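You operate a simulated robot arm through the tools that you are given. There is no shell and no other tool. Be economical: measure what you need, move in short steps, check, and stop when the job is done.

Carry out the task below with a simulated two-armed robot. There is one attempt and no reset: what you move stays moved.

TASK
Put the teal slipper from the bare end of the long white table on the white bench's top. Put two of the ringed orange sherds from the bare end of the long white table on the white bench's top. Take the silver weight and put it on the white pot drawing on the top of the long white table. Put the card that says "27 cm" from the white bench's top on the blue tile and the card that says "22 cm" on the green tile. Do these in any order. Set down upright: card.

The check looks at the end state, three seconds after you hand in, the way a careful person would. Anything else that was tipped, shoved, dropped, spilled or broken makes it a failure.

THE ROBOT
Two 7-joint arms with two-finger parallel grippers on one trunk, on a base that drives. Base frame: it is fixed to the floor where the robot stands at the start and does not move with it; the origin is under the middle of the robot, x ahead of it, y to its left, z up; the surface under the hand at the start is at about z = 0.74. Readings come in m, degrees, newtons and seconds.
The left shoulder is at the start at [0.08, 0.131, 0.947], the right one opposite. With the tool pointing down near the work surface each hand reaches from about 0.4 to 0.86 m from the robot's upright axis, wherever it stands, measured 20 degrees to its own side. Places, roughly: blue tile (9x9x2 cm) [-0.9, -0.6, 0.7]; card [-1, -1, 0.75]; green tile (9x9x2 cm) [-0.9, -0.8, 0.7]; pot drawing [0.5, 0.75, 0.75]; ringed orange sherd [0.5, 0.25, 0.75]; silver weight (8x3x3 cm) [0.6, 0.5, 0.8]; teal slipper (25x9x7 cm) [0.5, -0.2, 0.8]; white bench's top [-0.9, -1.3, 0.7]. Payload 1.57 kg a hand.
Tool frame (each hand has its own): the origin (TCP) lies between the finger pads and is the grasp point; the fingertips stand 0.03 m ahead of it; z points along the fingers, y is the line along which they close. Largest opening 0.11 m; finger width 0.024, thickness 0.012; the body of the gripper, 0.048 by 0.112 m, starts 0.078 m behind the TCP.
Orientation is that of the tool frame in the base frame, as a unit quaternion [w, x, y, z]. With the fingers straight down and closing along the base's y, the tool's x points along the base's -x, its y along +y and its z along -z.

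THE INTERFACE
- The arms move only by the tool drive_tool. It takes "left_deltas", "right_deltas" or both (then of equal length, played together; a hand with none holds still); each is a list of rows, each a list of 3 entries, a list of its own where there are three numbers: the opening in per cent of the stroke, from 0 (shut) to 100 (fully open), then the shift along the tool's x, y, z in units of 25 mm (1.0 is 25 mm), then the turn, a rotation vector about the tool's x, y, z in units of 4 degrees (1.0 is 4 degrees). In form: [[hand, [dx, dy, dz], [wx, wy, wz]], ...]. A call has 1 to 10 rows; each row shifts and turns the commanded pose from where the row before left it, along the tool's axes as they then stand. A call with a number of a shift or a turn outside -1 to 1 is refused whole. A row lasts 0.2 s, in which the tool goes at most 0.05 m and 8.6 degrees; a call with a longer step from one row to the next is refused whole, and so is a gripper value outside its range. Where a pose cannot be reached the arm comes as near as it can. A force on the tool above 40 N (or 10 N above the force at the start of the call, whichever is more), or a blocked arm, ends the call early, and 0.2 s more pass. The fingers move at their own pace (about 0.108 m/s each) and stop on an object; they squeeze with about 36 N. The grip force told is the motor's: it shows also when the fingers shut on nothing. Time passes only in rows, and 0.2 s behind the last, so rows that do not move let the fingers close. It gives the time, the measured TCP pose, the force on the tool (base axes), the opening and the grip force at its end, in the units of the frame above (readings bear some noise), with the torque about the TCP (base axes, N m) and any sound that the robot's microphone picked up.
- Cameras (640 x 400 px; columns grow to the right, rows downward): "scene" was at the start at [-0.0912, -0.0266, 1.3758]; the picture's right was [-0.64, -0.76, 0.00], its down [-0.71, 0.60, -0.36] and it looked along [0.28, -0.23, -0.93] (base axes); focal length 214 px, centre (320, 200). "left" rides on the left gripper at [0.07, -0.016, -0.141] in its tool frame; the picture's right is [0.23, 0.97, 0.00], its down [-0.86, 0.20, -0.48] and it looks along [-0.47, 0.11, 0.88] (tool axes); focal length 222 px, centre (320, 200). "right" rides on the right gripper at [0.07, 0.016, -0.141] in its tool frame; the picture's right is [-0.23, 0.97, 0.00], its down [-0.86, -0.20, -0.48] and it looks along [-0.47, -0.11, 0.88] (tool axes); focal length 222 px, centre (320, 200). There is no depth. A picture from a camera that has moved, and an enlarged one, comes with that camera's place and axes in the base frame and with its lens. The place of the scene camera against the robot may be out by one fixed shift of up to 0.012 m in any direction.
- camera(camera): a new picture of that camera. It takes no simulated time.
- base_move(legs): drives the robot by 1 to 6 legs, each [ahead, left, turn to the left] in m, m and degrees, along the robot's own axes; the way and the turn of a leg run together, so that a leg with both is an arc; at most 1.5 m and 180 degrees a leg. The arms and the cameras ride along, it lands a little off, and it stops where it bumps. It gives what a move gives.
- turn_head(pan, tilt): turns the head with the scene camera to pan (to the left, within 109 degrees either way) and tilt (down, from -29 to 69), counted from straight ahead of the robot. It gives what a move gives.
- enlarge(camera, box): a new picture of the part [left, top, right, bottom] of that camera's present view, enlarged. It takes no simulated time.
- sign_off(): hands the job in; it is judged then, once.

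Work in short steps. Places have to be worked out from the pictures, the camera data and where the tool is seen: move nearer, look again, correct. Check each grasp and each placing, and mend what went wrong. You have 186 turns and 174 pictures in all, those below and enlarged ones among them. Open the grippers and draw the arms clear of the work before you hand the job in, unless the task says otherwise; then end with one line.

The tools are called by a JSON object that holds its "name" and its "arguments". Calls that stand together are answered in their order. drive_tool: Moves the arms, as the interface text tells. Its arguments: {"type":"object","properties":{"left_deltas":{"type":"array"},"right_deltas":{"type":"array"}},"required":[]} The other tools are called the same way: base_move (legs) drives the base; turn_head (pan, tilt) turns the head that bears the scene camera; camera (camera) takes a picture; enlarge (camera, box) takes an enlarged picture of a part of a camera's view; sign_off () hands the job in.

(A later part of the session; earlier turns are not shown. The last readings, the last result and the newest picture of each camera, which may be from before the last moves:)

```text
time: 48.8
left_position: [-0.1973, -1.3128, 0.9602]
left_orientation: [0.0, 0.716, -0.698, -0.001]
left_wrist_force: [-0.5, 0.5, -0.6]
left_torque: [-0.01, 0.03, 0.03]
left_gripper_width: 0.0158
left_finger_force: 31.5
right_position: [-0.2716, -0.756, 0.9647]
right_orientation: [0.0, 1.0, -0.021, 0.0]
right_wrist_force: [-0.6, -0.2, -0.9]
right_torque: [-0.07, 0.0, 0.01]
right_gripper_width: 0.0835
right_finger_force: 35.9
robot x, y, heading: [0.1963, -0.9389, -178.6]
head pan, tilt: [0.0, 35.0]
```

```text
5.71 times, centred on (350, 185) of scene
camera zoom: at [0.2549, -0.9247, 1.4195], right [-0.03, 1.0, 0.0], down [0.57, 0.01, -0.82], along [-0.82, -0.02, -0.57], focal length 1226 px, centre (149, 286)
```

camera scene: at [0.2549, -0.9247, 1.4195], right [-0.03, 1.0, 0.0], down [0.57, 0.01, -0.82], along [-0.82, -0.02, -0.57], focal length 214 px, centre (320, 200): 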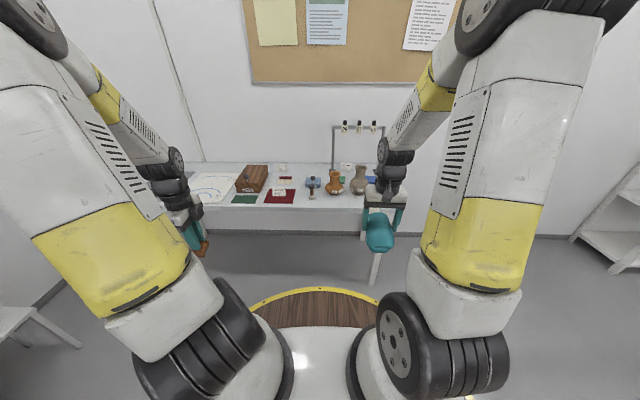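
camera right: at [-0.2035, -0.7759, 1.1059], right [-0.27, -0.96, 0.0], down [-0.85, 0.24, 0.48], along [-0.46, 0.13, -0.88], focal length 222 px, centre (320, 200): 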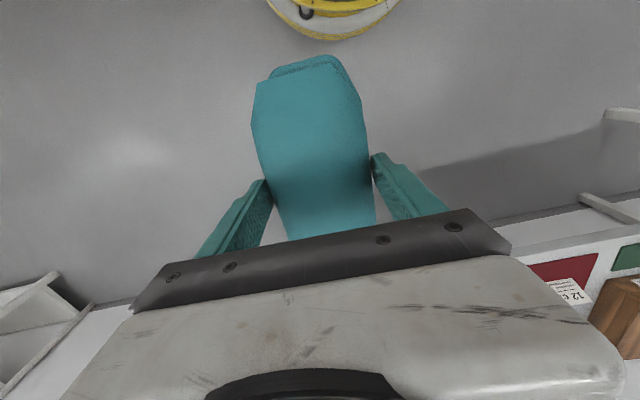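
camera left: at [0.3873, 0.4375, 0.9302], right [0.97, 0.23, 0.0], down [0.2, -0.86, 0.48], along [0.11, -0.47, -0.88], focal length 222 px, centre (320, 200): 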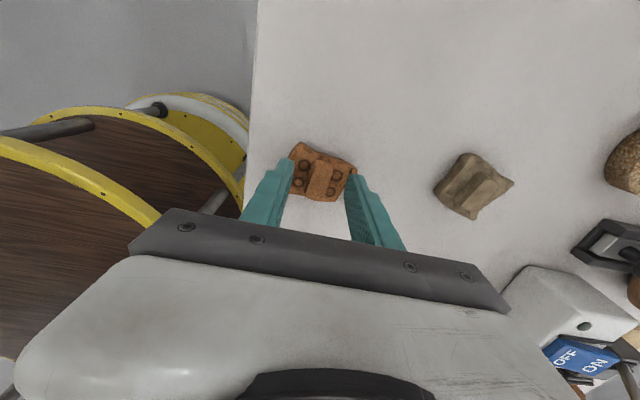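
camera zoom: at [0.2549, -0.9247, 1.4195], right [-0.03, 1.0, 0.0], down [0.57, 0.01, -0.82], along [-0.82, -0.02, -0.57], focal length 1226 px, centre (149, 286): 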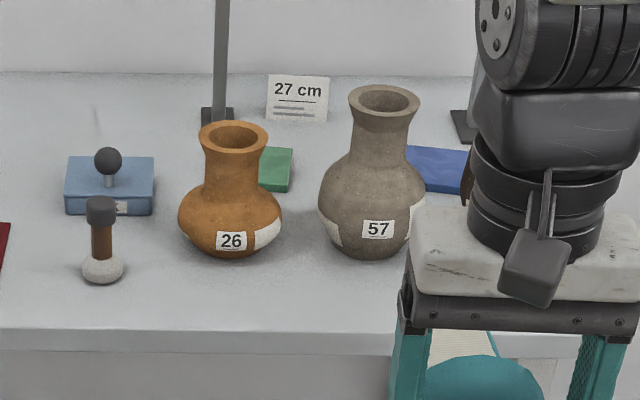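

Bench layout seen: "27 cm" card stands under the tag frame (~[-1.12,-0.77]), "22 cm" card at the back (~[-1.09,-1.23]), green tile ~[-1.0,-0.80], blue tile ~[-1.0,-0.62]. I raise the right hand with the slipper clear of the vases, then drive nearer.

{"name": "drive_tool", "arguments": {"right_deltas": [[0, [0, 0, -1], [0, 0, 0]], [0, [0, 0, -1], [0, 0, 0]], [0, [0, 0, -1], [0, 0, 0]], [0, [0, 0, -1], [0, 0, 0]], [0, [0, 0, -1], [0, 0, 0]], [0, [0, 0, -1], [0, 0, 0]], [0, [0, 0, -1], [0, 0, 0]]], "left_deltas": [[0, [0, 0, -1], [0, 0, 0]], [0, [0, 0, -1], [0, 0, 0]], [0, [0, 0, -1], [0, 0, 0]], [0, [0, 0, 0], [0, 0, 0]], [0, [0, 0, 0], [0, 0, 0]], [0, [0, 0, 0], [0, 0, 0]], [0, [0, 0, 0], [0, 0, 0]]]}}

{"name": "base_move", "arguments": {"legs": [[0.45, 0, -1.4]]}}

{"name": "turn_head", "arguments": {"pan": 0, "tilt": 50}}

{"name": "camera", "arguments": {"camera": "scene"}}

{"name": "camera", "arguments": {"camera": "left"}}

```text
time: 50.4
left_position: [-0.1949, -1.3145, 1.035]
left_orientation: [0.0, 0.716, -0.698, 0.001]
left_wrist_force: [-0.7, -0.6, -0.3]
left_torque: [-0.04, -0.02, 0.03]
left_gripper_width: 0.0162
left_finger_force: 31.6
right_position: [-0.2708, -0.7564, 1.1409]
right_orientation: [0.0, 1.0, -0.022, 0.001]
right_wrist_force: [-0.3, 0.2, -1.1]
right_torque: [-0.02, -0.03, 0.01]
right_gripper_width: 0.0833
right_finger_force: 35.9
robot x, y, heading: [0.1958, -0.9358, -178.4]
head pan, tilt: [0.0, 35.0]
```

```text
time: 53.1
left_position: [-0.6615, -1.3089, 1.0332]
left_orientation: [0.0, -0.706, 0.708, 0.0]
left_wrist_force: [0.2, -0.1, -0.4]
left_torque: [0.03, 0.02, 0.01]
left_gripper_width: 0.0158
left_finger_force: 31.3
right_position: [-0.7219, -0.7498, 1.1387]
right_orientation: [0.0, 0.999, -0.036, 0.0]
right_wrist_force: [0.3, 0.2, -1.9]
right_torque: [0.01, 0.0, -0.05]
right_gripper_width: 0.0831
right_finger_force: 36.4
robot x, y, heading: [-0.2562, -0.9425, 180.0]
head pan, tilt: [0.0, 35.0]
```

```text
time: 53.9
left_position: [-0.6614, -1.3074, 1.0341]
left_orientation: [0.001, -0.706, 0.708, -0.001]
left_wrist_force: [0.6, 0.0, -0.4]
left_torque: [-0.02, 0.0, 0.0]
left_gripper_width: 0.016
left_finger_force: 32.2
right_position: [-0.7214, -0.7494, 1.1386]
right_orientation: [0.0, 0.999, -0.036, 0.001]
right_wrist_force: [0.6, -0.5, -1.5]
right_torque: [-0.02, -0.03, 0.01]
right_gripper_width: 0.0834
right_finger_force: 35.4
robot x, y, heading: [-0.2563, -0.9433, 179.8]
head pan, tilt: [0.0, 50.0]
```

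```text
140 pictures are left
camera scene: at [-0.1901, -0.9318, 1.3978], right [0.0, 1.0, 0.0], down [0.77, 0.0, -0.64], along [-0.64, 0.0, -0.77], focal length 214 px, centre (320, 200)
```

scene: 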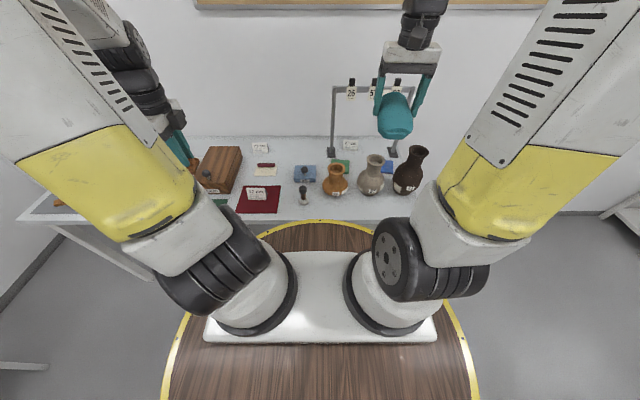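

```text
139 pictures are left
camera left: at [-0.6458, -1.3784, 1.1748], right [-0.97, -0.23, 0.0], down [-0.2, 0.86, 0.48], along [-0.11, 0.47, -0.88], focal length 222 px, centre (320, 200)
```

left: 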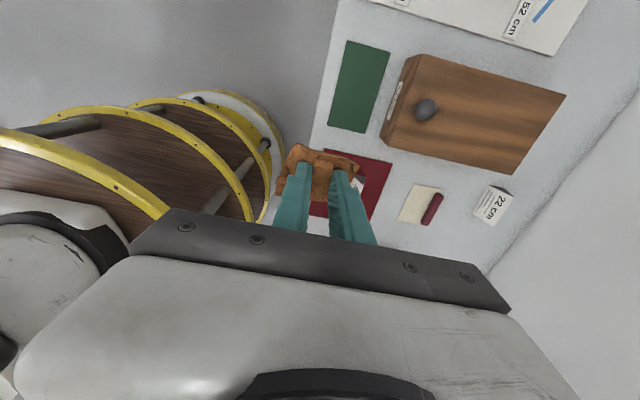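

{"name": "enlarge", "arguments": {"camera": "scene", "box": [230, 70, 430, 220]}}

{"name": "enlarge", "arguments": {"camera": "left", "box": [320, 60, 560, 260]}}

```text
2.67 times, centred on (330, 145) of scene
camera zoom: at [-0.1901, -0.9318, 1.3978], right [0.0, 1.0, 0.0], down [0.77, 0.0, -0.64], along [-0.64, 0.0, -0.77], focal length 572 px, centre (293, 347)
```

zoom: 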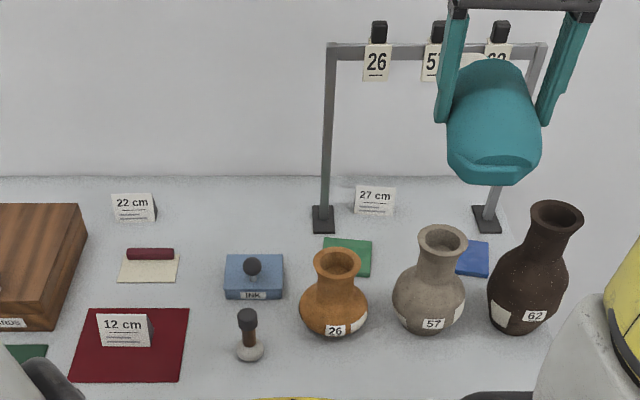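

```text
2.00 times, centred on (440, 160) of left
camera zoom: at [-0.6458, -1.3784, 1.1748], right [-0.97, -0.23, 0.0], down [-0.2, 0.86, 0.48], along [-0.11, 0.47, -0.88], focal length 444 px, centre (80, 280)
```

zoom: 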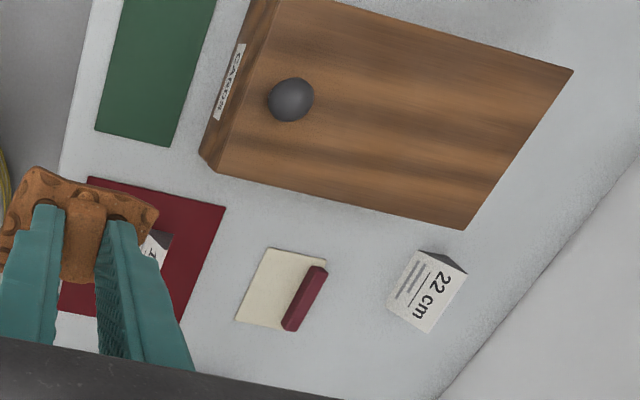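

Bench top height triangulates to ≈0.72. I pull the right hand back a little and turn the left hand back to natural yaw before driving 0.12 m nearer.

{"name": "drive_tool", "arguments": {"left_deltas": [[0, [0, 0, 0], [0, 0, -1]], [0, [0, 0, 0], [0, 0, -1]], [0, [0, 0, 0], [0, 0, -1]], [0, [0, 0, 0], [0, 0, -1]], [0, [0, 0, 0], [0, 0, -1]], [0, [0, 0, 0], [0, 0, -1]], [0, [0, 0, 0], [0, 0, -1]], [0, [0, 0, 0], [0, 0, -1]], [0, [0, 0, 0], [0, 0, -1]], [0, [0, 0, 0], [0, 0, -1]]], "right_deltas": [[0, [0.5, -0.5, 0], [0, 0, 0]], [0, [0.5, -0.5, 0], [0, 0, 0]], [0, [0.5, -0.5, 0], [0, 0, 0]], [0, [0.5, -0.5, 0], [0, 0, 0]], [0, [0.5, -0.5, 0], [0, 0, 0]], [0, [0.5, -0.5, 0], [0, 0, 0]], [0, [0.5, -0.5, 0], [0, 0, 0]], [0, [0.5, -0.5, 0], [0, 0, 0]], [0, [0, 0, 0], [0, 0, 0]], [0, [0, 0, 0], [0, 0, 0]]]}}

{"name": "drive_tool", "arguments": {"left_deltas": [[0, [0, 0, 0], [0, 0, -1]], [0, [0, 0, 0], [0, 0, -1]], [0, [0, 0, 0], [0, 0, -1]], [0, [0, 0, 0], [0, 0, -1]], [0, [0, 0, 0], [0, 0, -1]], [0, [0, 0, 0], [0, 0, -1]], [0, [0, 0, 0], [0, 0, -1]], [0, [0, 0, 0], [0, 0, -1]], [0, [0, 0, 0], [0, 0, -1]], [0, [0, 0, 0], [0, 0, -1]]]}}

{"name": "base_move", "arguments": {"legs": [[0.12, 0, 0]]}}

```text
time: 56.1
left_position: [-0.6621, -1.3068, 1.0339]
left_orientation: [-0.001, 0.907, -0.422, -0.001]
left_wrist_force: [-0.2, 0.1, 0.3]
left_torque: [0.03, 0.01, 0.03]
left_gripper_width: 0.0162
left_finger_force: 31.4
right_position: [-0.6172, -0.6575, 1.1386]
right_orientation: [0.0, 0.999, -0.036, 0.0]
right_wrist_force: [-1.1, -0.1, -1.3]
right_torque: [0.01, -0.04, -0.01]
right_gripper_width: 0.0833
right_finger_force: 35.7
robot x, y, heading: [-0.2578, -0.9434, 179.7]
head pan, tilt: [0.0, 50.0]
```

```text
time: 58.3
left_position: [-0.6624, -1.3077, 1.0337]
left_orientation: [0.001, 0.996, -0.088, 0.0]
left_wrist_force: [0.3, 0.3, 0.2]
left_torque: [0.02, -0.01, -0.02]
left_gripper_width: 0.016
left_finger_force: 31.7
right_position: [-0.6171, -0.6585, 1.1402]
right_orientation: [0.0, 0.999, -0.035, 0.001]
right_wrist_force: [0.7, 0.1, -0.8]
right_torque: [0.04, -0.04, 0.03]
right_gripper_width: 0.0832
right_finger_force: 36.1
robot x, y, heading: [-0.261, -0.9373, 179.9]
head pan, tilt: [0.0, 50.0]
```

```text
time: 59.5
left_position: [-0.7787, -1.3085, 1.0352]
left_orientation: [0.0, 0.996, -0.087, -0.001]
left_wrist_force: [0.2, 0.2, -0.7]
left_torque: [-0.02, 0.01, 0.0]
left_gripper_width: 0.0159
left_finger_force: 31.6
right_position: [-0.7325, -0.6589, 1.1401]
right_orientation: [0.0, 0.999, -0.035, 0.0]
right_wrist_force: [0.1, 0.2, -0.3]
right_torque: [0.04, -0.03, -0.02]
right_gripper_width: 0.0832
right_finger_force: 36.4
robot x, y, heading: [-0.3755, -0.9406, -180.1]
head pan, tilt: [0.0, 50.0]
```

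Move the left hand with the sherd toward the clear back strip at about [-1.11, -1.0].

{"name": "drive_tool", "arguments": {"left_deltas": [[0, [0, 0, 0], [0, 0, -1]], [0, [0, 0, 0], [0, 0, -1]], [0, [0, 0, 0], [0, 0, -0.5]], [0, [-1, -0.9, 0], [0, 0, 0]], [0, [-1, -0.9, 0], [0, 0, 0]], [0, [-1, -0.9, 0], [0, 0, 0]], [0, [-1, -0.9, 0], [0, 0, 0]], [0, [-1, -0.9, 0], [0, 0, 0]], [0, [-1, -0.9, 0], [0, 0, 0]], [0, [-1, -0.9, 0], [0, 0, 0]]]}}

{"name": "drive_tool", "arguments": {"left_deltas": [[0, [-1, -0.9, 0.3], [0, 0, 0]], [0, [-1, -0.9, 0.3], [0, 0, 0]], [0, [-1, -0.9, 0.3], [0, 0, 0]], [0, [-1, -0.9, 0.3], [0, 0, 0]], [0, [-1, -0.9, 0.3], [0, 0, 0]], [0, [-1, -0.9, 0.5], [0, 0, 0]], [0, [0, 0, 0.5], [0, 0, 0]], [0, [0, 0, 0], [0, 0, 0]]]}}

{"name": "camera", "arguments": {"camera": "left"}}

{"name": "camera", "arguments": {"camera": "scene"}}

```text
time: 61.7
left_position: [-0.9564, -1.1526, 1.0357]
left_orientation: [0.0, 1.0, 0.001, 0.0]
left_wrist_force: [-0.1, 0.0, 0.5]
left_torque: [0.0, 0.02, 0.02]
left_gripper_width: 0.0159
left_finger_force: 32.0
right_position: [-0.7343, -0.6593, 1.1397]
right_orientation: [0.0, 0.999, -0.035, -0.001]
right_wrist_force: [1.0, -0.1, -0.8]
right_torque: [0.03, 0.02, 0.02]
right_gripper_width: 0.0834
right_finger_force: 36.0
robot x, y, heading: [-0.3741, -0.9397, -180.0]
head pan, tilt: [0.0, 50.0]
```

```text
time: 63.5
left_position: [-1.1041, -1.0162, 0.97]
left_orientation: [0.0, 1.0, 0.0, 0.0]
left_wrist_force: [-0.7, 0.1, -1.1]
left_torque: [0.0, 0.0, -0.01]
left_gripper_width: 0.0161
left_finger_force: 31.2
right_position: [-0.7336, -0.6582, 1.1398]
right_orientation: [0.0, 0.999, -0.035, 0.0]
right_wrist_force: [0.5, 1.3, -1.0]
right_torque: [-0.02, 0.0, 0.0]
right_gripper_width: 0.0835
right_finger_force: 36.4
robot x, y, heading: [-0.3761, -0.9392, -180.0]
head pan, tilt: [0.0, 50.0]
```

```text
136 pictures are left
camera left: at [-1.0349, -0.9995, 1.1104], right [0.23, -0.97, 0.0], down [-0.86, -0.2, 0.48], along [-0.47, -0.11, -0.88], focal length 222 px, centre (320, 200)
```

left: 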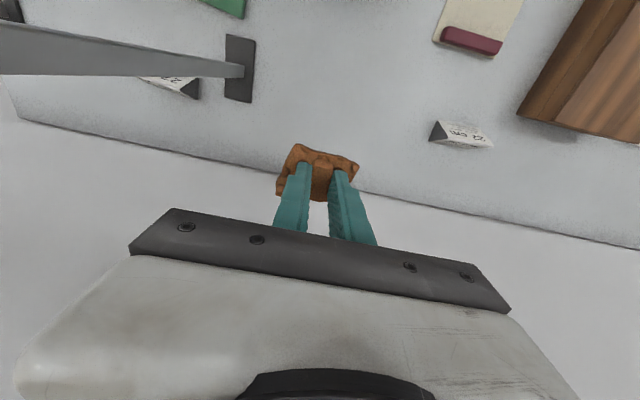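

```text
135 pictures are left
camera scene: at [-0.3069, -0.9315, 1.3978], right [0.0, 1.0, 0.0], down [0.77, 0.0, -0.64], along [-0.64, 0.0, -0.77], focal length 214 px, centre (320, 200)
```

scene: 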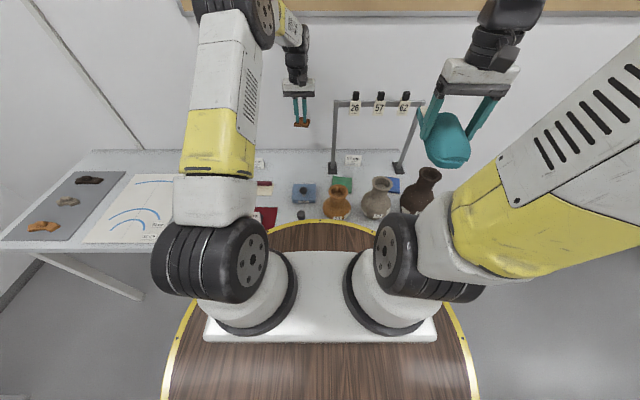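

Above the clear back strip (back edge at x≈-1.21). Descend.

{"name": "drive_tool", "arguments": {"left_deltas": [[0, [0, 0, 1], [0, 0, 0]], [0, [0, 0, 1], [0, 0, 0]], [0, [0, 0, 1], [0, 0, 0]], [0, [0, 0, 1], [0, 0, 0]], [0, [0, 0, 1], [0, 0, 0]], [0, [0, 0, 1], [0, 0, 0]], [0, [0, 0, 1], [0, 0, 0]], [0, [0, 0, 0.4], [0, 0, 0]], [0, [0, 0, 0], [0, 0, 0]]]}}

{"name": "drive_tool", "arguments": {"left_deltas": [[0, [0, 0, 0.2], [0, 0, 0]], [0, [0, 0, 0.2], [0, 0, 0]], [0, [0, 0, 0.15], [0, 0, 0]], [0, [0, 0, 0.1], [0, 0, 0]], [0, [0, 0, 0], [0, 0, 0]]]}}

{"name": "camera", "arguments": {"camera": "left"}}

```text
time: 65.5
left_position: [-1.1036, -1.0168, 0.7856]
left_orientation: [0.0, 1.0, 0.0, -0.001]
left_wrist_force: [0.1, 0.6, -0.2]
left_torque: [0.0, -0.04, -0.01]
left_gripper_width: 0.0161
left_finger_force: 31.3
right_position: [-0.7345, -0.659, 1.1405]
right_orientation: [0.0, 0.999, -0.035, 0.0]
right_wrist_force: [0.4, 0.2, -1.0]
right_torque: [0.02, -0.03, 0.01]
right_gripper_width: 0.0833
right_finger_force: 36.3
robot x, y, heading: [-0.3751, -0.9407, -180.2]
head pan, tilt: [0.0, 50.0]
```

```text
time: 66.1
left_position: [-1.1059, -1.0164, 0.7832]
left_orientation: [-0.001, 1.0, 0.001, -0.003]
left_wrist_force: [0.6, -0.6, 8.4]
left_torque: [0.12, 0.07, -0.02]
left_gripper_width: 0.0163
left_finger_force: 32.0
right_position: [-0.733, -0.6578, 1.1417]
right_orientation: [0.0, 0.999, -0.035, 0.0]
right_wrist_force: [-0.6, 0.8, -2.0]
right_torque: [0.0, -0.03, -0.01]
right_gripper_width: 0.083
right_finger_force: 36.0
robot x, y, heading: [-0.3778, -0.9412, -180.2]
head pan, tilt: [0.0, 50.0]
stopped in row 3 (left hand): the force on the tool passed its limit at 47 N (the readings are from after the stop); the commanded pose is now the measured one
```

```text
134 pictures are left
camera left: at [-1.0351, -1.001, 0.9237], right [0.23, -0.97, 0.0], down [-0.85, -0.2, 0.48], along [-0.47, -0.11, -0.88], focal length 222 px, centre (320, 200)
```

left: 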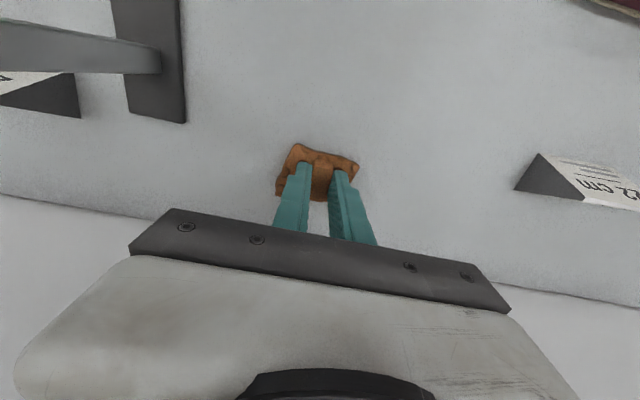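

Contact at TCP 0.783, so the bench top is at z≈0.74. Release with a partial opening and rise.

{"name": "drive_tool", "arguments": {"left_deltas": [[40, [0, 0, 0], [0, 0, 0]], [40, [0, 0, 0], [0, 0, 0]], [40, [0, 0, -0.5], [0, 0, 0]], [40, [0, 0, -1], [0, 0, 0]], [40, [0, 0, -1], [0, 0, 0]], [100, [0, 0, -1], [0, 0, 0]], [100, [0, 0, -1], [0, 0, 0]], [100, [0, 0, -1], [0, 0, 0]]]}}

{"name": "camera", "arguments": {"camera": "left"}}

```text
time: 67.9
left_position: [-1.1074, -1.0179, 0.9179]
left_orientation: [0.001, 1.0, 0.0, -0.001]
left_wrist_force: [0.2, -0.6, 0.1]
left_torque: [-0.01, -0.01, -0.01]
left_gripper_width: 0.1099
left_finger_force: 0.1
right_position: [-0.7335, -0.6583, 1.1404]
right_orientation: [-0.001, 0.999, -0.035, 0.0]
right_wrist_force: [-0.4, 0.2, -1.1]
right_torque: [-0.01, -0.03, -0.01]
right_gripper_width: 0.0833
right_finger_force: 36.5
robot x, y, heading: [-0.3792, -0.938, -179.9]
head pan, tilt: [0.0, 50.0]
```

```text
133 pictures are left
camera left: at [-1.0365, -1.0014, 1.0592], right [0.23, -0.97, 0.0], down [-0.85, -0.2, 0.48], along [-0.47, -0.11, -0.88], focal length 222 px, centre (320, 200)
```

left: 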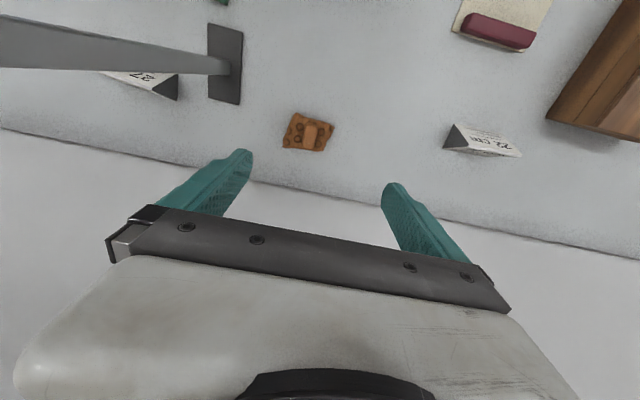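

Sherd is down. Go above the "22 cm" card (~[-1.057,-1.225]).

{"name": "drive_tool", "arguments": {"left_deltas": [[100, [0.2, 1, 0], [0, 0, 0]], [100, [0.2, 1, 0], [0, 0, 0]], [100, [0.2, 1, 0], [0, 0, 0]], [100, [0.2, 1, 0], [0, 0, 0]], [100, [0.2, 1, 0], [0, 0, 0]], [100, [0.2, 1, 0], [0, 0, 0]], [100, [0.2, 1, 0], [0, 0, 0]], [100, [0.2, 1, 0], [0, 0, 0]], [100, [0.3, 0.3, 0], [0, 0, 0]]]}}

{"name": "enlarge", "arguments": {"camera": "left", "box": [240, 70, 400, 190]}}

```text
time: 69.9
left_position: [-1.0588, -1.2246, 0.9194]
left_orientation: [0.0, 1.0, 0.0, -0.001]
left_wrist_force: [0.0, 0.2, 0.0]
left_torque: [0.0, 0.0, -0.02]
left_gripper_width: 0.1099
left_finger_force: 0.1
right_position: [-0.7346, -0.6584, 1.1392]
right_orientation: [0.0, 0.999, -0.034, 0.0]
right_wrist_force: [-0.2, -0.4, -0.6]
right_torque: [0.01, -0.04, 0.04]
right_gripper_width: 0.0834
right_finger_force: 35.9
robot x, y, heading: [-0.3722, -0.9402, -180.0]
head pan, tilt: [0.0, 50.0]
```

```text
3.33 times, centred on (320, 130) of left
camera zoom: at [-0.9887, -1.2081, 1.0611], right [0.23, -0.97, 0.0], down [-0.85, -0.2, 0.48], along [-0.47, -0.11, -0.88], focal length 740 px, centre (320, 433)
```

zoom: 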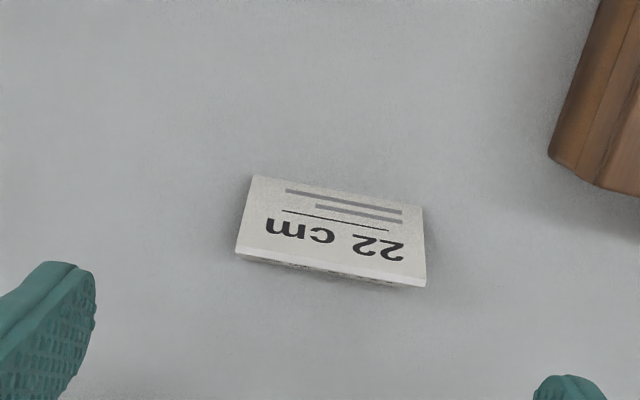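

Card spans y −1.194…−1.265, ridge x≈−1.066. Descend with fingers outside its two ends and close.

{"name": "drive_tool", "arguments": {"left_deltas": [[100, [-0.25, 0.2, 1], [0, 0, 0]], [100, [0, 0, 1], [0, 0, 0]], [100, [0, 0, 1], [0, 0, 0]], [100, [0, 0, 1], [0, 0, 0]], [100, [0, 0, 0.5], [0, 0, 0]], [100, [0, 0, 0], [0, 0, 0]]]}}

{"name": "enlarge", "arguments": {"camera": "left", "box": [220, 110, 420, 260]}}

```text
time: 71.3
left_position: [-1.0629, -1.2298, 0.8061]
left_orientation: [0.0, 1.0, 0.0, -0.001]
left_wrist_force: [-0.4, 0.2, 0.2]
left_torque: [0.02, 0.0, -0.01]
left_gripper_width: 0.1096
left_finger_force: 0.0
right_position: [-0.7346, -0.6588, 1.1403]
right_orientation: [0.0, 0.999, -0.036, 0.0]
right_wrist_force: [0.4, -0.6, -1.0]
right_torque: [0.01, 0.0, 0.01]
right_gripper_width: 0.0833
right_finger_force: 35.7
robot x, y, heading: [-0.3796, -0.9391, -179.9]
head pan, tilt: [0.0, 50.0]
```

```text
2.67 times, centred on (320, 185) of left
camera zoom: at [-0.9933, -1.2144, 0.9474], right [0.23, -0.97, 0.0], down [-0.85, -0.2, 0.48], along [-0.47, -0.11, -0.88], focal length 592 px, centre (320, 240)
```

zoom: 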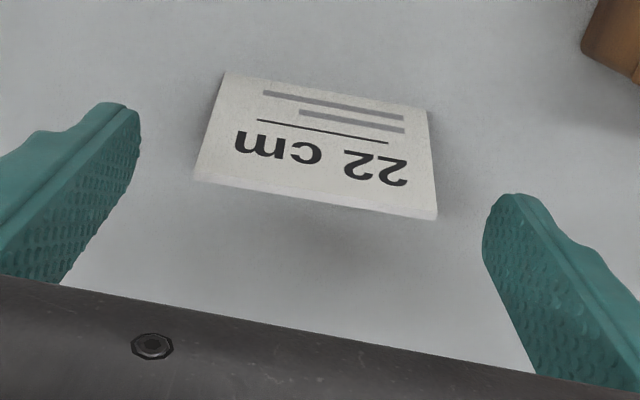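

{"name": "drive_tool", "arguments": {"left_deltas": [[100, [-0.1, 0, 0.6], [0, 0, 0]], [100, [0, 0, 0.5], [0, 0, 0]], [100, [0, 0, 0], [0, 0, 0]], [0, [0, 0, 0], [0, 0, 0]], [0, [0, 0, 0], [0, 0, 0]], [0, [0, 0, 0], [0, 0, 0]]]}}

{"name": "enlarge", "arguments": {"camera": "left", "box": [220, 110, 420, 260]}}

```text
time: 72.7
left_position: [-1.0668, -1.2289, 0.7788]
left_orientation: [0.001, 1.0, 0.0, -0.001]
left_wrist_force: [-0.2, 0.5, 0.6]
left_torque: [-0.02, 0.02, 0.02]
left_gripper_width: 0.0708
left_finger_force: 36.1
right_position: [-0.7332, -0.6585, 1.1389]
right_orientation: [-0.001, 0.999, -0.034, 0.0]
right_wrist_force: [0.4, -0.8, -0.8]
right_torque: [0.0, -0.03, 0.03]
right_gripper_width: 0.0832
right_finger_force: 36.4
robot x, y, heading: [-0.3728, -0.9429, -179.8]
head pan, tilt: [0.0, 50.0]
```

```text
2.67 times, centred on (320, 185) of left
camera zoom: at [-0.9954, -1.2133, 0.9193], right [0.23, -0.97, 0.0], down [-0.85, -0.2, 0.48], along [-0.47, -0.11, -0.88], focal length 592 px, centre (320, 240)
```

zoom: 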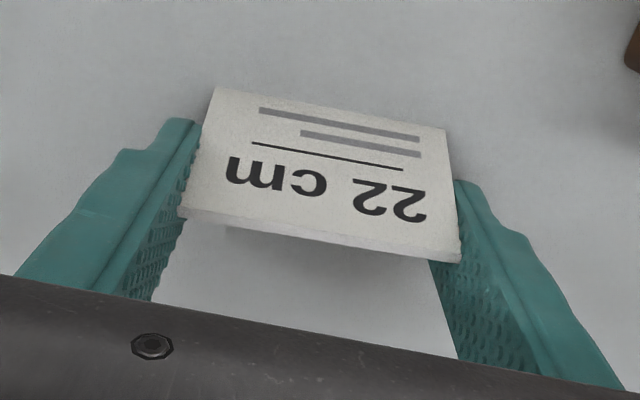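

Card held. Lift and carry toward the green tile.

{"name": "drive_tool", "arguments": {"left_deltas": [[0, [0, 0, -0.5], [0, 0, 0]], [0, [0, 0, -1], [0, 0, 0]], [0, [0, 0, -1], [0, 0, 0]], [0, [0, 0, -1], [0, 0, 0]], [0, [0, 0, -1], [0, 0, 0]], [0, [0, 0, -1], [0, 0, 0]], [0, [0, 0, -1], [0, 0, 0]], [0, [0, 0, -1], [0, 0, 0]], [0, [0.5, -1, -0.3], [0, 0, 0]], [0, [0.5, -1, 0], [0, 0, 0]]]}}

{"name": "drive_tool", "arguments": {"left_deltas": [[0, [0.5, -1, 0], [0, 0, 0]], [0, [0.5, -1, 0], [0, 0, 0]], [0, [0.5, -1, 0], [0, 0, 0]], [0, [0.5, -1, 0], [0, 0, 0]], [0, [0.5, -1, 0], [0, 0, 0]], [0, [0.5, -1, 0], [0, 0, 0]], [0, [0.5, -1, 0], [0, 0, 0]], [0, [0.5, -1, 0], [0, 0, 0]], [0, [0.5, -1, 0], [0, 0, 0]], [0, [0, -1, 0], [0, 0, 0]]]}}

{"name": "camera", "arguments": {"camera": "left"}}

{"name": "camera", "arguments": {"camera": "scene"}}

```text
time: 74.9
left_position: [-1.0415, -1.1778, 0.9725]
left_orientation: [0.0, 1.0, 0.002, -0.001]
left_wrist_force: [0.5, -0.2, -0.6]
left_torque: [0.06, 0.0, -0.02]
left_gripper_width: 0.0707
left_finger_force: 35.7
right_position: [-0.7332, -0.6588, 1.1398]
right_orientation: [0.0, 0.999, -0.034, 0.0]
right_wrist_force: [-0.3, -0.4, -1.2]
right_torque: [0.02, -0.02, 0.03]
right_gripper_width: 0.0834
right_finger_force: 35.9
robot x, y, heading: [-0.3739, -0.9464, -180.0]
head pan, tilt: [0.0, 50.0]
```

```text
time: 77.1
left_position: [-0.9273, -0.9279, 0.9762]
left_orientation: [0.0, 1.0, 0.001, 0.0]
left_wrist_force: [-0.2, 0.0, 0.0]
left_torque: [0.0, -0.01, 0.0]
left_gripper_width: 0.0708
left_finger_force: 35.7
right_position: [-0.7331, -0.6593, 1.1401]
right_orientation: [-0.001, 0.999, -0.035, 0.001]
right_wrist_force: [-0.3, 0.0, -0.7]
right_torque: [0.04, 0.0, 0.03]
right_gripper_width: 0.0832
right_finger_force: 36.0
robot x, y, heading: [-0.3789, -0.9415, -180.2]
head pan, tilt: [0.0, 50.0]
```

```text
129 pictures are left
camera left: at [-0.8578, -0.9126, 1.1165], right [0.23, -0.97, 0.0], down [-0.85, -0.2, 0.48], along [-0.47, -0.11, -0.88], focal length 222 px, centre (320, 200)
```

left: 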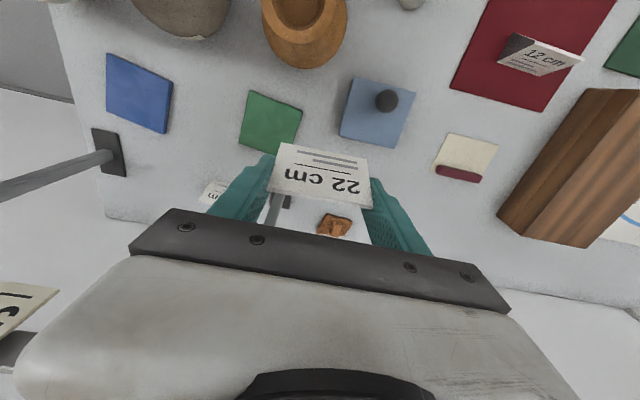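

```text
128 pictures are left
camera scene: at [-0.3067, -0.9317, 1.3978], right [0.0, 1.0, 0.0], down [0.77, 0.0, -0.64], along [-0.64, 0.0, -0.77], focal length 214 px, centre (320, 200)
```

scene: 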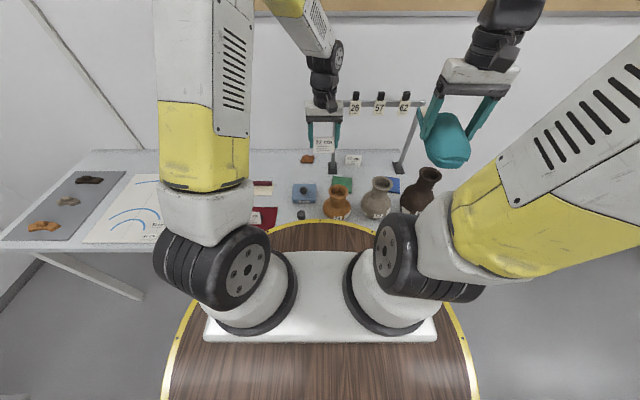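

Green tile centre ≈[-0.939,-0.853], blue ≈[-0.939,-0.657]. Move over the green tile and descend.

{"name": "drive_tool", "arguments": {"left_deltas": [[0, [-0.25, -1, 0], [0, 0, 0]], [0, [-0.25, -1, 0], [0, 0, 0]], [0, [0, -1, 0], [0, 0, 0]], [0, [0, 0, 1], [0, 0, 0]], [0, [0, 0, 1], [0, 0, 0]], [0, [0, 0, 1], [0, 0, 0]], [0, [0, 0, 1], [0, 0, 0]], [0, [0, 0, 1], [0, 0, 0]], [0, [0, 0, 0], [0, 0, 0]]]}}

{"name": "camera", "arguments": {"camera": "left"}}

{"name": "enlarge", "arguments": {"camera": "scene", "box": [260, 80, 440, 220]}}

```text
time: 79.1
left_position: [-0.9415, -0.8554, 0.8464]
left_orientation: [0.0, 1.0, 0.0, -0.001]
left_wrist_force: [-0.1, 0.1, -0.5]
left_torque: [0.0, -0.01, 0.03]
left_gripper_width: 0.071
left_finger_force: 36.2
right_position: [-0.734, -0.6572, 1.1398]
right_orientation: [0.0, 0.999, -0.035, 0.0]
right_wrist_force: [-0.3, -0.5, -0.9]
right_torque: [-0.01, 0.0, 0.01]
right_gripper_width: 0.0835
right_finger_force: 35.9
robot x, y, heading: [-0.3784, -0.939, -180.2]
head pan, tilt: [0.0, 50.0]
```

```text
127 pictures are left
camera left: at [-0.8718, -0.8394, 0.9871], right [0.23, -0.97, 0.0], down [-0.85, -0.2, 0.48], along [-0.47, -0.11, -0.88], focal length 222 px, centre (320, 200)
```

left: 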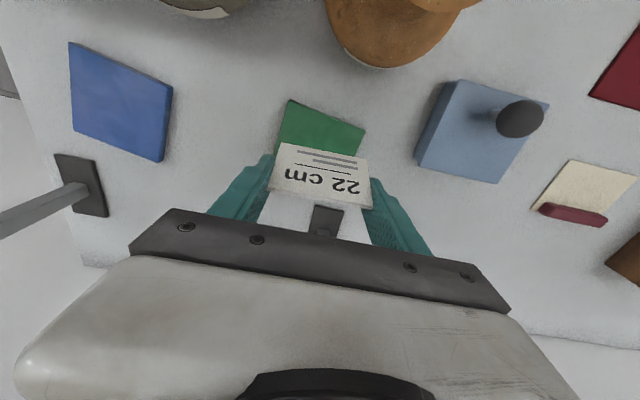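

```text
2.86 times, centred on (350, 150) of scene
camera zoom: at [-0.3067, -0.9315, 1.3978], right [0.0, 1.0, 0.0], down [0.77, 0.0, -0.64], along [-0.64, 0.0, -0.77], focal length 613 px, centre (234, 343)
```

zoom: 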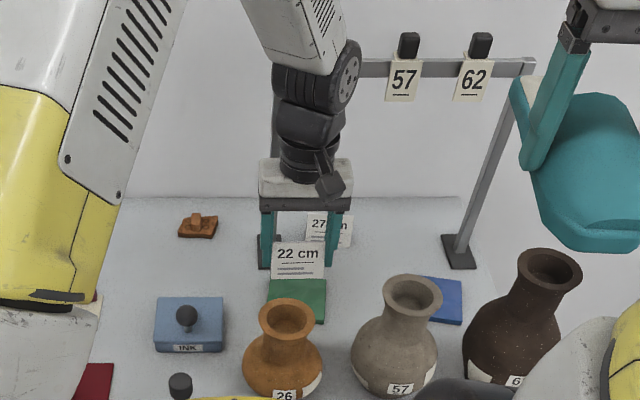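

Aligned (front edge mid at [-0.90,-0.854]). Lower gently to contact.

{"name": "drive_tool", "arguments": {"left_deltas": [[0, [0, 0, 0.8], [0, 0, 0]], [0, [0, 0, 0.5], [0, 0, 0]], [0, [0, 0, 0.25], [0, 0, 0]], [0, [0, 0, 0.15], [0, 0, 0]], [0, [0, 0, 0.15], [0, 0, 0]], [0, [0, 0, 0.15], [0, 0, 0]], [0, [0, 0, 0], [0, 0, 0]]]}}

```text
time: 80.7
left_position: [-0.9422, -0.855, 0.7983]
left_orientation: [0.0, 1.0, 0.0, -0.001]
left_wrist_force: [0.3, 0.5, 0.5]
left_torque: [-0.01, 0.0, 0.01]
left_gripper_width: 0.0708
left_finger_force: 36.6
right_position: [-0.735, -0.6595, 1.1403]
right_orientation: [0.001, 0.999, -0.034, 0.0]
right_wrist_force: [0.2, -0.9, -1.1]
right_torque: [-0.01, 0.04, -0.01]
right_gripper_width: 0.0833
right_finger_force: 36.6
robot x, y, heading: [-0.3741, -0.9408, -180.1]
head pan, tilt: [0.0, 50.0]
```

{"name": "drive_tool", "arguments": {"left_deltas": [[0, [0, 0, 0.12], [0, 0, 0]], [0, [0, 0, 0.12], [0, 0, 0]], [0, [0, 0, 0], [0, 0, 0]]]}}

{"name": "enlarge", "arguments": {"camera": "scene", "box": [290, 120, 410, 220]}}

```text
time: 81.5
left_position: [-0.9421, -0.8559, 0.7935]
left_orientation: [0.0, 1.0, 0.001, -0.001]
left_wrist_force: [0.0, -0.4, 0.1]
left_torque: [0.0, -0.02, 0.01]
left_gripper_width: 0.0708
left_finger_force: 36.0
right_position: [-0.7337, -0.6587, 1.14]
right_orientation: [-0.001, 0.999, -0.035, 0.0]
right_wrist_force: [0.3, 0.2, -1.7]
right_torque: [-0.01, -0.03, -0.01]
right_gripper_width: 0.0832
right_finger_force: 36.5
robot x, y, heading: [-0.3748, -0.9434, -180.1]
head pan, tilt: [0.0, 50.0]
```

```text
4.00 times, centred on (350, 170) of scene
camera zoom: at [-0.3067, -0.9315, 1.3978], right [0.0, 1.0, 0.0], down [0.77, 0.0, -0.64], along [-0.64, 0.0, -0.77], focal length 858 px, centre (200, 320)
```

zoom: 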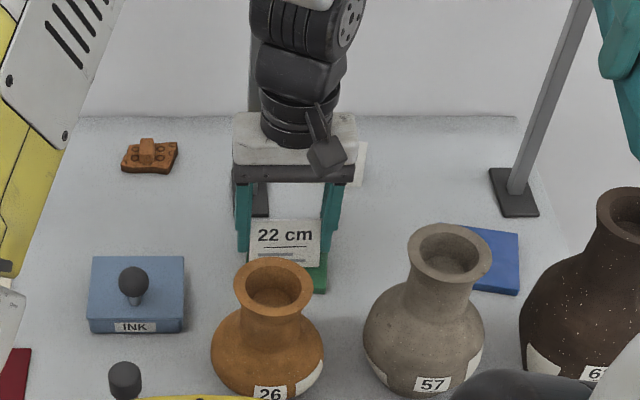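

No contact yet; continue down in small steps.

{"name": "drive_tool", "arguments": {"left_deltas": [[0, [0, 0, 0.1], [0, 0, 0]], [0, [0, 0, 0.1], [0, 0, 0]], [0, [0, 0, 0.1], [0, 0, 0]], [0, [0, 0, 0.1], [0, 0, 0]], [0, [0, 0, 0], [0, 0, 0]]]}}

```text
time: 82.7
left_position: [-0.9431, -0.8554, 0.7851]
left_orientation: [-0.002, 1.0, 0.0, -0.004]
left_wrist_force: [-4.1, 0.0, 37.5]
left_torque: [-0.1, 0.19, 0.09]
left_gripper_width: 0.071
left_finger_force: 35.7
right_position: [-0.7319, -0.6589, 1.1394]
right_orientation: [-0.001, 0.999, -0.035, 0.0]
right_wrist_force: [-0.8, 0.5, -1.7]
right_torque: [0.03, 0.01, 0.0]
right_gripper_width: 0.0835
right_finger_force: 36.2
robot x, y, heading: [-0.3749, -0.9389, -180.2]
head pan, tilt: [0.0, 50.0]
```

Contact. Relax a bit, open, lift away.

{"name": "drive_tool", "arguments": {"left_deltas": [[0, [0, 0, -0.12], [0, 0, 0]], [60, [0, 0, 0], [0, 0, 0]], [100, [0, 0, 0], [0, 0, 0]], [100, [0, 0, -0.5], [0, 0, 0]], [100, [0, 0, -1], [0, 0, 0]], [100, [0, 0, -1], [0, 0, 0]], [100, [0, 0, -1], [0, 0, 0]], [100, [0, 0, -1], [0, 0, 0]], [100, [0, 0, -1], [0, 0, 0]], [100, [0, 0, -1], [0, 0, 0]]]}}

{"name": "camera", "arguments": {"camera": "left"}}

{"name": "enlarge", "arguments": {"camera": "scene", "box": [290, 120, 410, 220]}}

```text
time: 84.9
left_position: [-0.9383, -0.8529, 0.9487]
left_orientation: [0.0, 1.0, 0.0, -0.001]
left_wrist_force: [0.1, 0.2, -0.4]
left_torque: [-0.01, -0.01, 0.02]
left_gripper_width: 0.1099
left_finger_force: 0.0
right_position: [-0.734, -0.6585, 1.1397]
right_orientation: [0.0, 0.999, -0.035, 0.0]
right_wrist_force: [0.3, 0.0, -0.7]
right_torque: [0.0, 0.0, 0.0]
right_gripper_width: 0.0835
right_finger_force: 35.6
robot x, y, heading: [-0.3738, -0.9397, -179.9]
head pan, tilt: [0.0, 50.0]
```

```text
124 pictures are left
camera left: at [-0.87, -0.8367, 1.089], right [0.23, -0.97, 0.0], down [-0.85, -0.2, 0.48], along [-0.47, -0.11, -0.88], focal length 222 px, centre (320, 200)
```

left: 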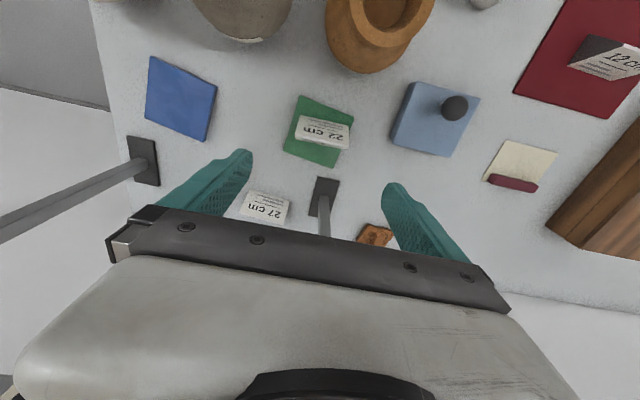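

```text
4.00 times, centred on (350, 170) of scene
camera zoom: at [-0.3069, -0.9314, 1.3978], right [0.0, 1.0, 0.0], down [0.77, 0.0, -0.64], along [-0.64, 0.0, -0.77], focal length 858 px, centre (200, 320)
```

zoom: 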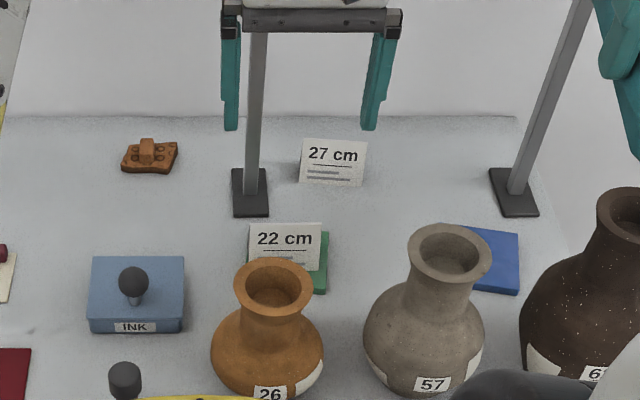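

22 cm card stands on the green tile. Raise the left hand and shift the base left (−y) 0.35 m so the right hand can reach the back strip for the slipper.

{"name": "drive_tool", "arguments": {"left_deltas": [[100, [1, 0, -1], [0, 0, 0]], [100, [1, 0, -1], [0, 0, 0]], [100, [1, 0, -1], [0, 0, 0]], [100, [1, 0, -1], [0, 0, 0]], [100, [1, 0, -1], [0, 0, 0]], [100, [1, 0, -1], [0, 0, 0]]]}}

{"name": "base_move", "arguments": {"legs": [[0, 0.35, 0]]}}

{"name": "drive_tool", "arguments": {"right_deltas": [[0, [0, 0, 0], [0, 0, -1]], [0, [0, 0, 0], [0, 0, -1]], [0, [0, 0, 0], [0, 0, -1]], [0, [0, 0, 0], [0, 0, -1]], [0, [0, 0, 0], [0, 0, -1]], [0, [0, 0, 0], [0, 0, -1]], [0, [0, 0, 0], [0, 0, -1]], [0, [0, 0, 0], [0, 0, -1]], [0, [0, 0, 0], [0, 0, -1]], [0, [0, 0, 0], [0, 0, -1]]]}}

{"name": "drive_tool", "arguments": {"right_deltas": [[0, [0, 0, 0], [0, 0, -1]], [0, [0, 0, 0], [0, 0, -1]], [0, [0, 0, 0], [0, 0, -1]], [0, [0, 0, 0], [0, 0, -1]], [0, [0, 0, 0], [0, 0, -1]], [0, [0, 0, 0], [0, 0, -1]], [0, [0, 0, 0], [0, 0, -1]], [0, [0, 0, 0], [0, 0, -1]], [0, [0, 0, 0], [0, 0, -1]], [0, [0, 0, 0], [0, 0, -1]]]}}

{"name": "camera", "arguments": {"camera": "right"}}

{"name": "camera", "arguments": {"camera": "scene"}}

```text
time: 86.3
left_position: [-0.7871, -0.8527, 1.0981]
left_orientation: [0.0, 1.0, 0.0, -0.001]
left_wrist_force: [-0.1, 1.0, -0.9]
left_torque: [-0.02, -0.02, 0.01]
left_gripper_width: 0.1103
left_finger_force: 0.1
right_position: [-0.7346, -0.6584, 1.1421]
right_orientation: [-0.001, 0.999, -0.035, 0.0]
right_wrist_force: [-0.8, -0.3, -1.5]
right_torque: [-0.06, -0.06, -0.02]
right_gripper_width: 0.0836
right_finger_force: 36.4
robot x, y, heading: [-0.3736, -0.9411, -179.9]
head pan, tilt: [0.0, 50.0]
```

```text
time: 88.7
left_position: [-0.7882, -1.2118, 1.0972]
left_orientation: [0.0, 1.0, -0.003, -0.002]
left_wrist_force: [0.7, -0.4, -0.1]
left_torque: [-0.01, 0.0, -0.01]
left_gripper_width: 0.1099
left_finger_force: 0.0
right_position: [-0.7344, -1.018, 1.1403]
right_orientation: [-0.001, 0.999, -0.038, 0.0]
right_wrist_force: [1.1, 0.2, -0.9]
right_torque: [0.05, 0.0, 0.02]
right_gripper_width: 0.0833
right_finger_force: 36.0
robot x, y, heading: [-0.3758, -1.3054, 179.6]
head pan, tilt: [0.0, 50.0]
```

```text
time: 90.9
left_position: [-0.7877, -1.2111, 1.0975]
left_orientation: [0.0, 1.0, -0.003, 0.0]
left_wrist_force: [0.6, 0.8, -1.0]
left_torque: [0.04, 0.03, 0.02]
left_gripper_width: 0.11
left_finger_force: 0.0
right_position: [-0.7327, -1.0176, 1.1415]
right_orientation: [-0.001, 0.952, 0.306, -0.001]
right_wrist_force: [0.0, 0.3, 0.5]
right_torque: [0.0, -0.02, -0.02]
right_gripper_width: 0.0833
right_finger_force: 36.0
robot x, y, heading: [-0.3748, -1.3036, 179.4]
head pan, tilt: [0.0, 50.0]
```

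```text
time: 93.1
left_position: [-0.787, -1.2128, 1.0971]
left_orientation: [0.002, 1.0, -0.003, 0.001]
left_wrist_force: [27.6, -18.2, -1.2]
left_torque: [0.19, 0.3, -1.5]
left_gripper_width: 0.0936
left_finger_force: 0.2
right_position: [-0.7355, -1.0166, 1.1421]
right_orientation: [-0.003, 0.792, 0.61, -0.002]
right_wrist_force: [-29.2, 18.5, -0.6]
right_torque: [0.56, 0.96, -4.91]
right_gripper_width: 0.0986
right_finger_force: 36.4
robot x, y, heading: [-0.3764, -1.3031, 179.8]
head pan, tilt: [0.0, 50.0]
```

```text
122 pictures are left
camera right: at [-0.7009, -0.9544, 1.2807], right [0.88, -0.47, -0.01], down [-0.41, -0.78, 0.48], along [-0.23, -0.42, -0.88], focal length 222 px, centre (320, 200)
```

right: 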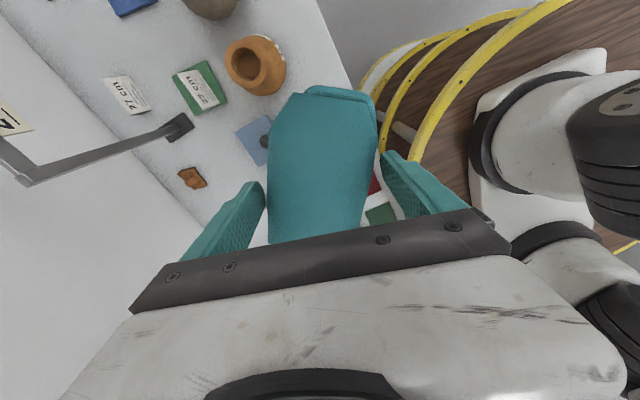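

```text
121 pictures are left
camera scene: at [-0.3079, -1.2942, 1.3978], right [0.01, 1.0, 0.0], down [0.77, -0.01, -0.64], along [-0.64, 0.0, -0.77], focal length 214 px, centre (320, 200)
```

scene: 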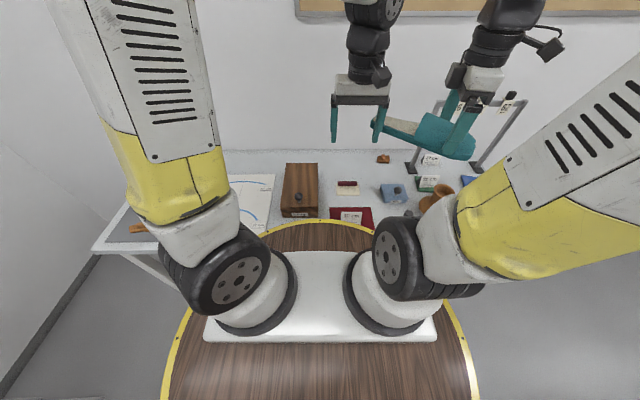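

The heel swung into the left hand. Move the left hand away (−y), then check the slipper's grip.

{"name": "drive_tool", "arguments": {"left_deltas": [[100, [0, 1, 0], [0, 0, 0]], [100, [0, 1, 0], [0, 0, 0]], [100, [0, 1, 0], [0, 0, 0]], [100, [0.5, 1, 0], [0, 0, 0]], [100, [0.5, 1, 0], [0, 0, 0]], [100, [0.5, 1, 0], [0, 0, 0]], [100, [0.5, 1, 0], [0, 0, 0]], [100, [0.5, 1, 0], [0, 0, 0]]]}}

{"name": "camera", "arguments": {"camera": "right"}}

{"name": "enlarge", "arguments": {"camera": "scene", "box": [350, 20, 550, 200]}}

```text
time: 94.9
left_position: [-0.7249, -1.4117, 1.0989]
left_orientation: [0.0, 1.0, -0.004, -0.001]
left_wrist_force: [-0.8, 0.4, -0.7]
left_torque: [-0.03, -0.02, 0.02]
left_gripper_width: 0.1101
left_finger_force: 0.1
right_position: [-0.7345, -1.019, 1.1388]
right_orientation: [0.0, 0.79, 0.613, 0.0]
right_wrist_force: [-0.1, -0.1, -0.9]
right_torque: [0.04, -0.02, 0.01]
right_gripper_width: 0.0977
right_finger_force: 35.8
robot x, y, heading: [-0.3772, -1.3037, 179.8]
head pan, tilt: [0.0, 50.0]
```

```text
120 pictures are left
camera right: at [-0.7008, -0.9547, 1.2803], right [0.89, -0.46, 0.0], down [-0.41, -0.78, 0.48], along [-0.22, -0.42, -0.88], focal length 222 px, centre (320, 200)
```

right: 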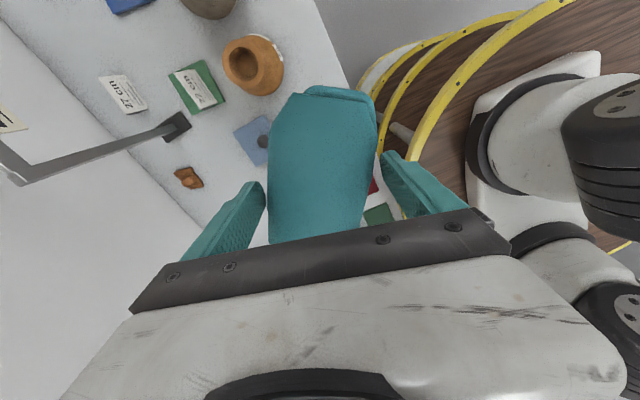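

```text
2.22 times, centred on (450, 110) of scene
camera zoom: at [-0.3081, -1.2941, 1.3978], right [0.01, 1.0, 0.0], down [0.77, -0.01, -0.64], along [-0.64, 0.0, -0.77], focal length 477 px, centre (31, 400)
```

zoom: 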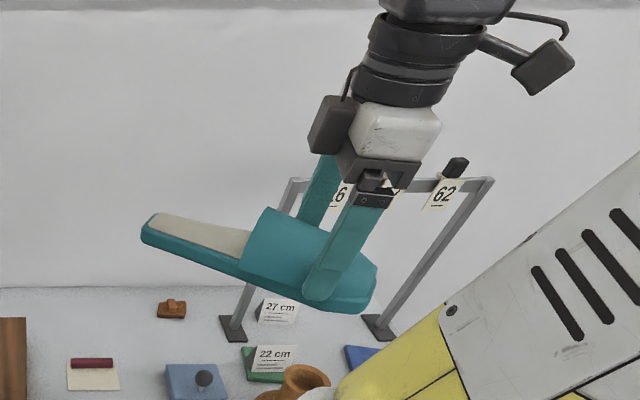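

Slipper is still held, just twisted ~13°. Finish the turn (27° more) and shift −y first, then forward.

{"name": "drive_tool", "arguments": {"right_deltas": [[0, [0, 0, 0], [0, 0, -1]], [0, [0, 0, 0], [0, 0, -1]], [0, [0, 0, 0], [0, 0, -1]], [0, [0, 0, 0], [0, 0, -1]], [0, [0, 0, 0], [0, 0, -1]], [0, [0, 0, 0], [0, 0, -1]], [0, [0, 0, 0], [0, 0, -0.8]], [0, [-1, 0, 0], [0, 0, 0]], [0, [-1, 0, 0], [0, 0, 0]], [0, [-0.9, 0, 0], [0, 0, 0]]]}}

{"name": "drive_tool", "arguments": {"right_deltas": [[0, [0, -1, 0], [0, 0, 0]], [0, [0, -1, 0], [0, 0, 0]], [0, [0, -1, 0], [0, 0, 0]], [0, [0, -1, 0], [0, 0, 0]], [0, [0, -1, 0], [0, 0, 0]], [0, [0, -1, 0.3], [0, 0, 0]], [0, [0, -1, 0.3], [0, 0, 0]], [0, [0, -1, 0.3], [0, 0, 0]], [0, [0, -1, 0.3], [0, 0, 0]], [0, [0, -1, 0.3], [0, 0, 0]]]}}

{"name": "camera", "arguments": {"camera": "scene"}}

{"name": "camera", "arguments": {"camera": "right"}}

```text
time: 97.1
left_position: [-0.7267, -1.4104, 1.0977]
left_orientation: [0.0, 1.0, -0.004, -0.001]
left_wrist_force: [0.9, 0.7, -0.1]
left_torque: [0.02, -0.01, 0.0]
left_gripper_width: 0.11
left_finger_force: 0.1
right_position: [-0.7162, -1.0912, 1.1407]
right_orientation: [0.0, 0.624, 0.782, 0.0]
right_wrist_force: [-0.6, 1.1, -1.4]
right_torque: [0.04, -0.02, 0.03]
right_gripper_width: 0.0972
right_finger_force: 35.9
robot x, y, heading: [-0.372, -1.3031, 179.3]
head pan, tilt: [0.0, 50.0]
```

```text
time: 99.3
left_position: [-0.7261, -1.4107, 1.0989]
left_orientation: [0.0, 1.0, -0.003, -0.001]
left_wrist_force: [0.3, 0.0, -0.6]
left_torque: [-0.01, 0.0, -0.01]
left_gripper_width: 0.1099
left_finger_force: 0.0
right_position: [-0.9632, -1.1436, 1.1015]
right_orientation: [0.0, 0.624, 0.781, 0.0]
right_wrist_force: [-0.4, 0.0, -0.6]
right_torque: [0.0, 0.02, -0.02]
right_gripper_width: 0.0967
right_finger_force: 36.6
robot x, y, heading: [-0.3751, -1.302, 179.8]
head pan, tilt: [0.0, 50.0]
```

```text
118 pictures are left
camera scene: at [-0.3076, -1.2942, 1.3978], right [0.01, 1.0, 0.0], down [0.77, -0.01, -0.64], along [-0.64, 0.0, -0.77], focal length 214 px, centre (320, 200)
```

scene: 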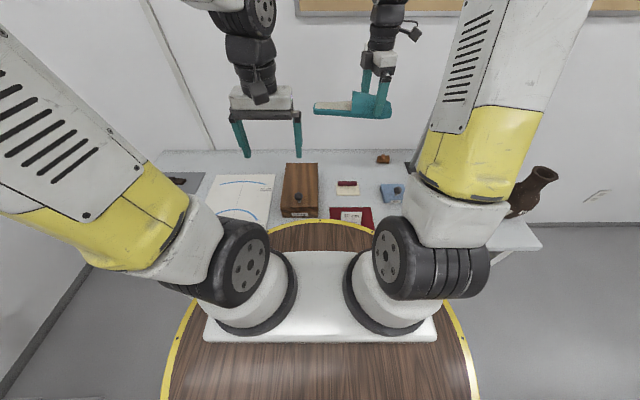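

```text
117 pictures are left
camera right: at [-0.9615, -1.0724, 1.2426], right [1.0, -0.01, 0.0], down [-0.01, -0.88, 0.48], along [0.0, -0.48, -0.88], focal length 222 px, centre (320, 200)
```

right: 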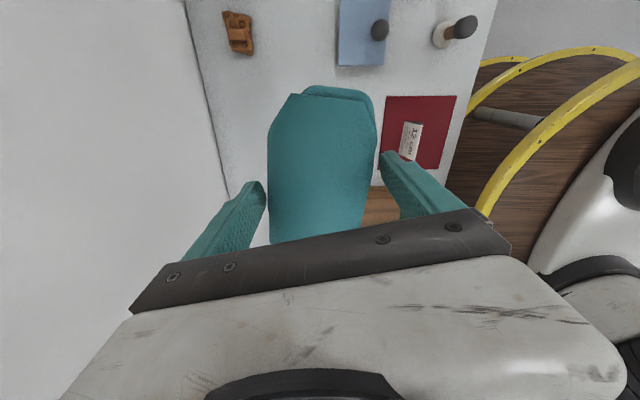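

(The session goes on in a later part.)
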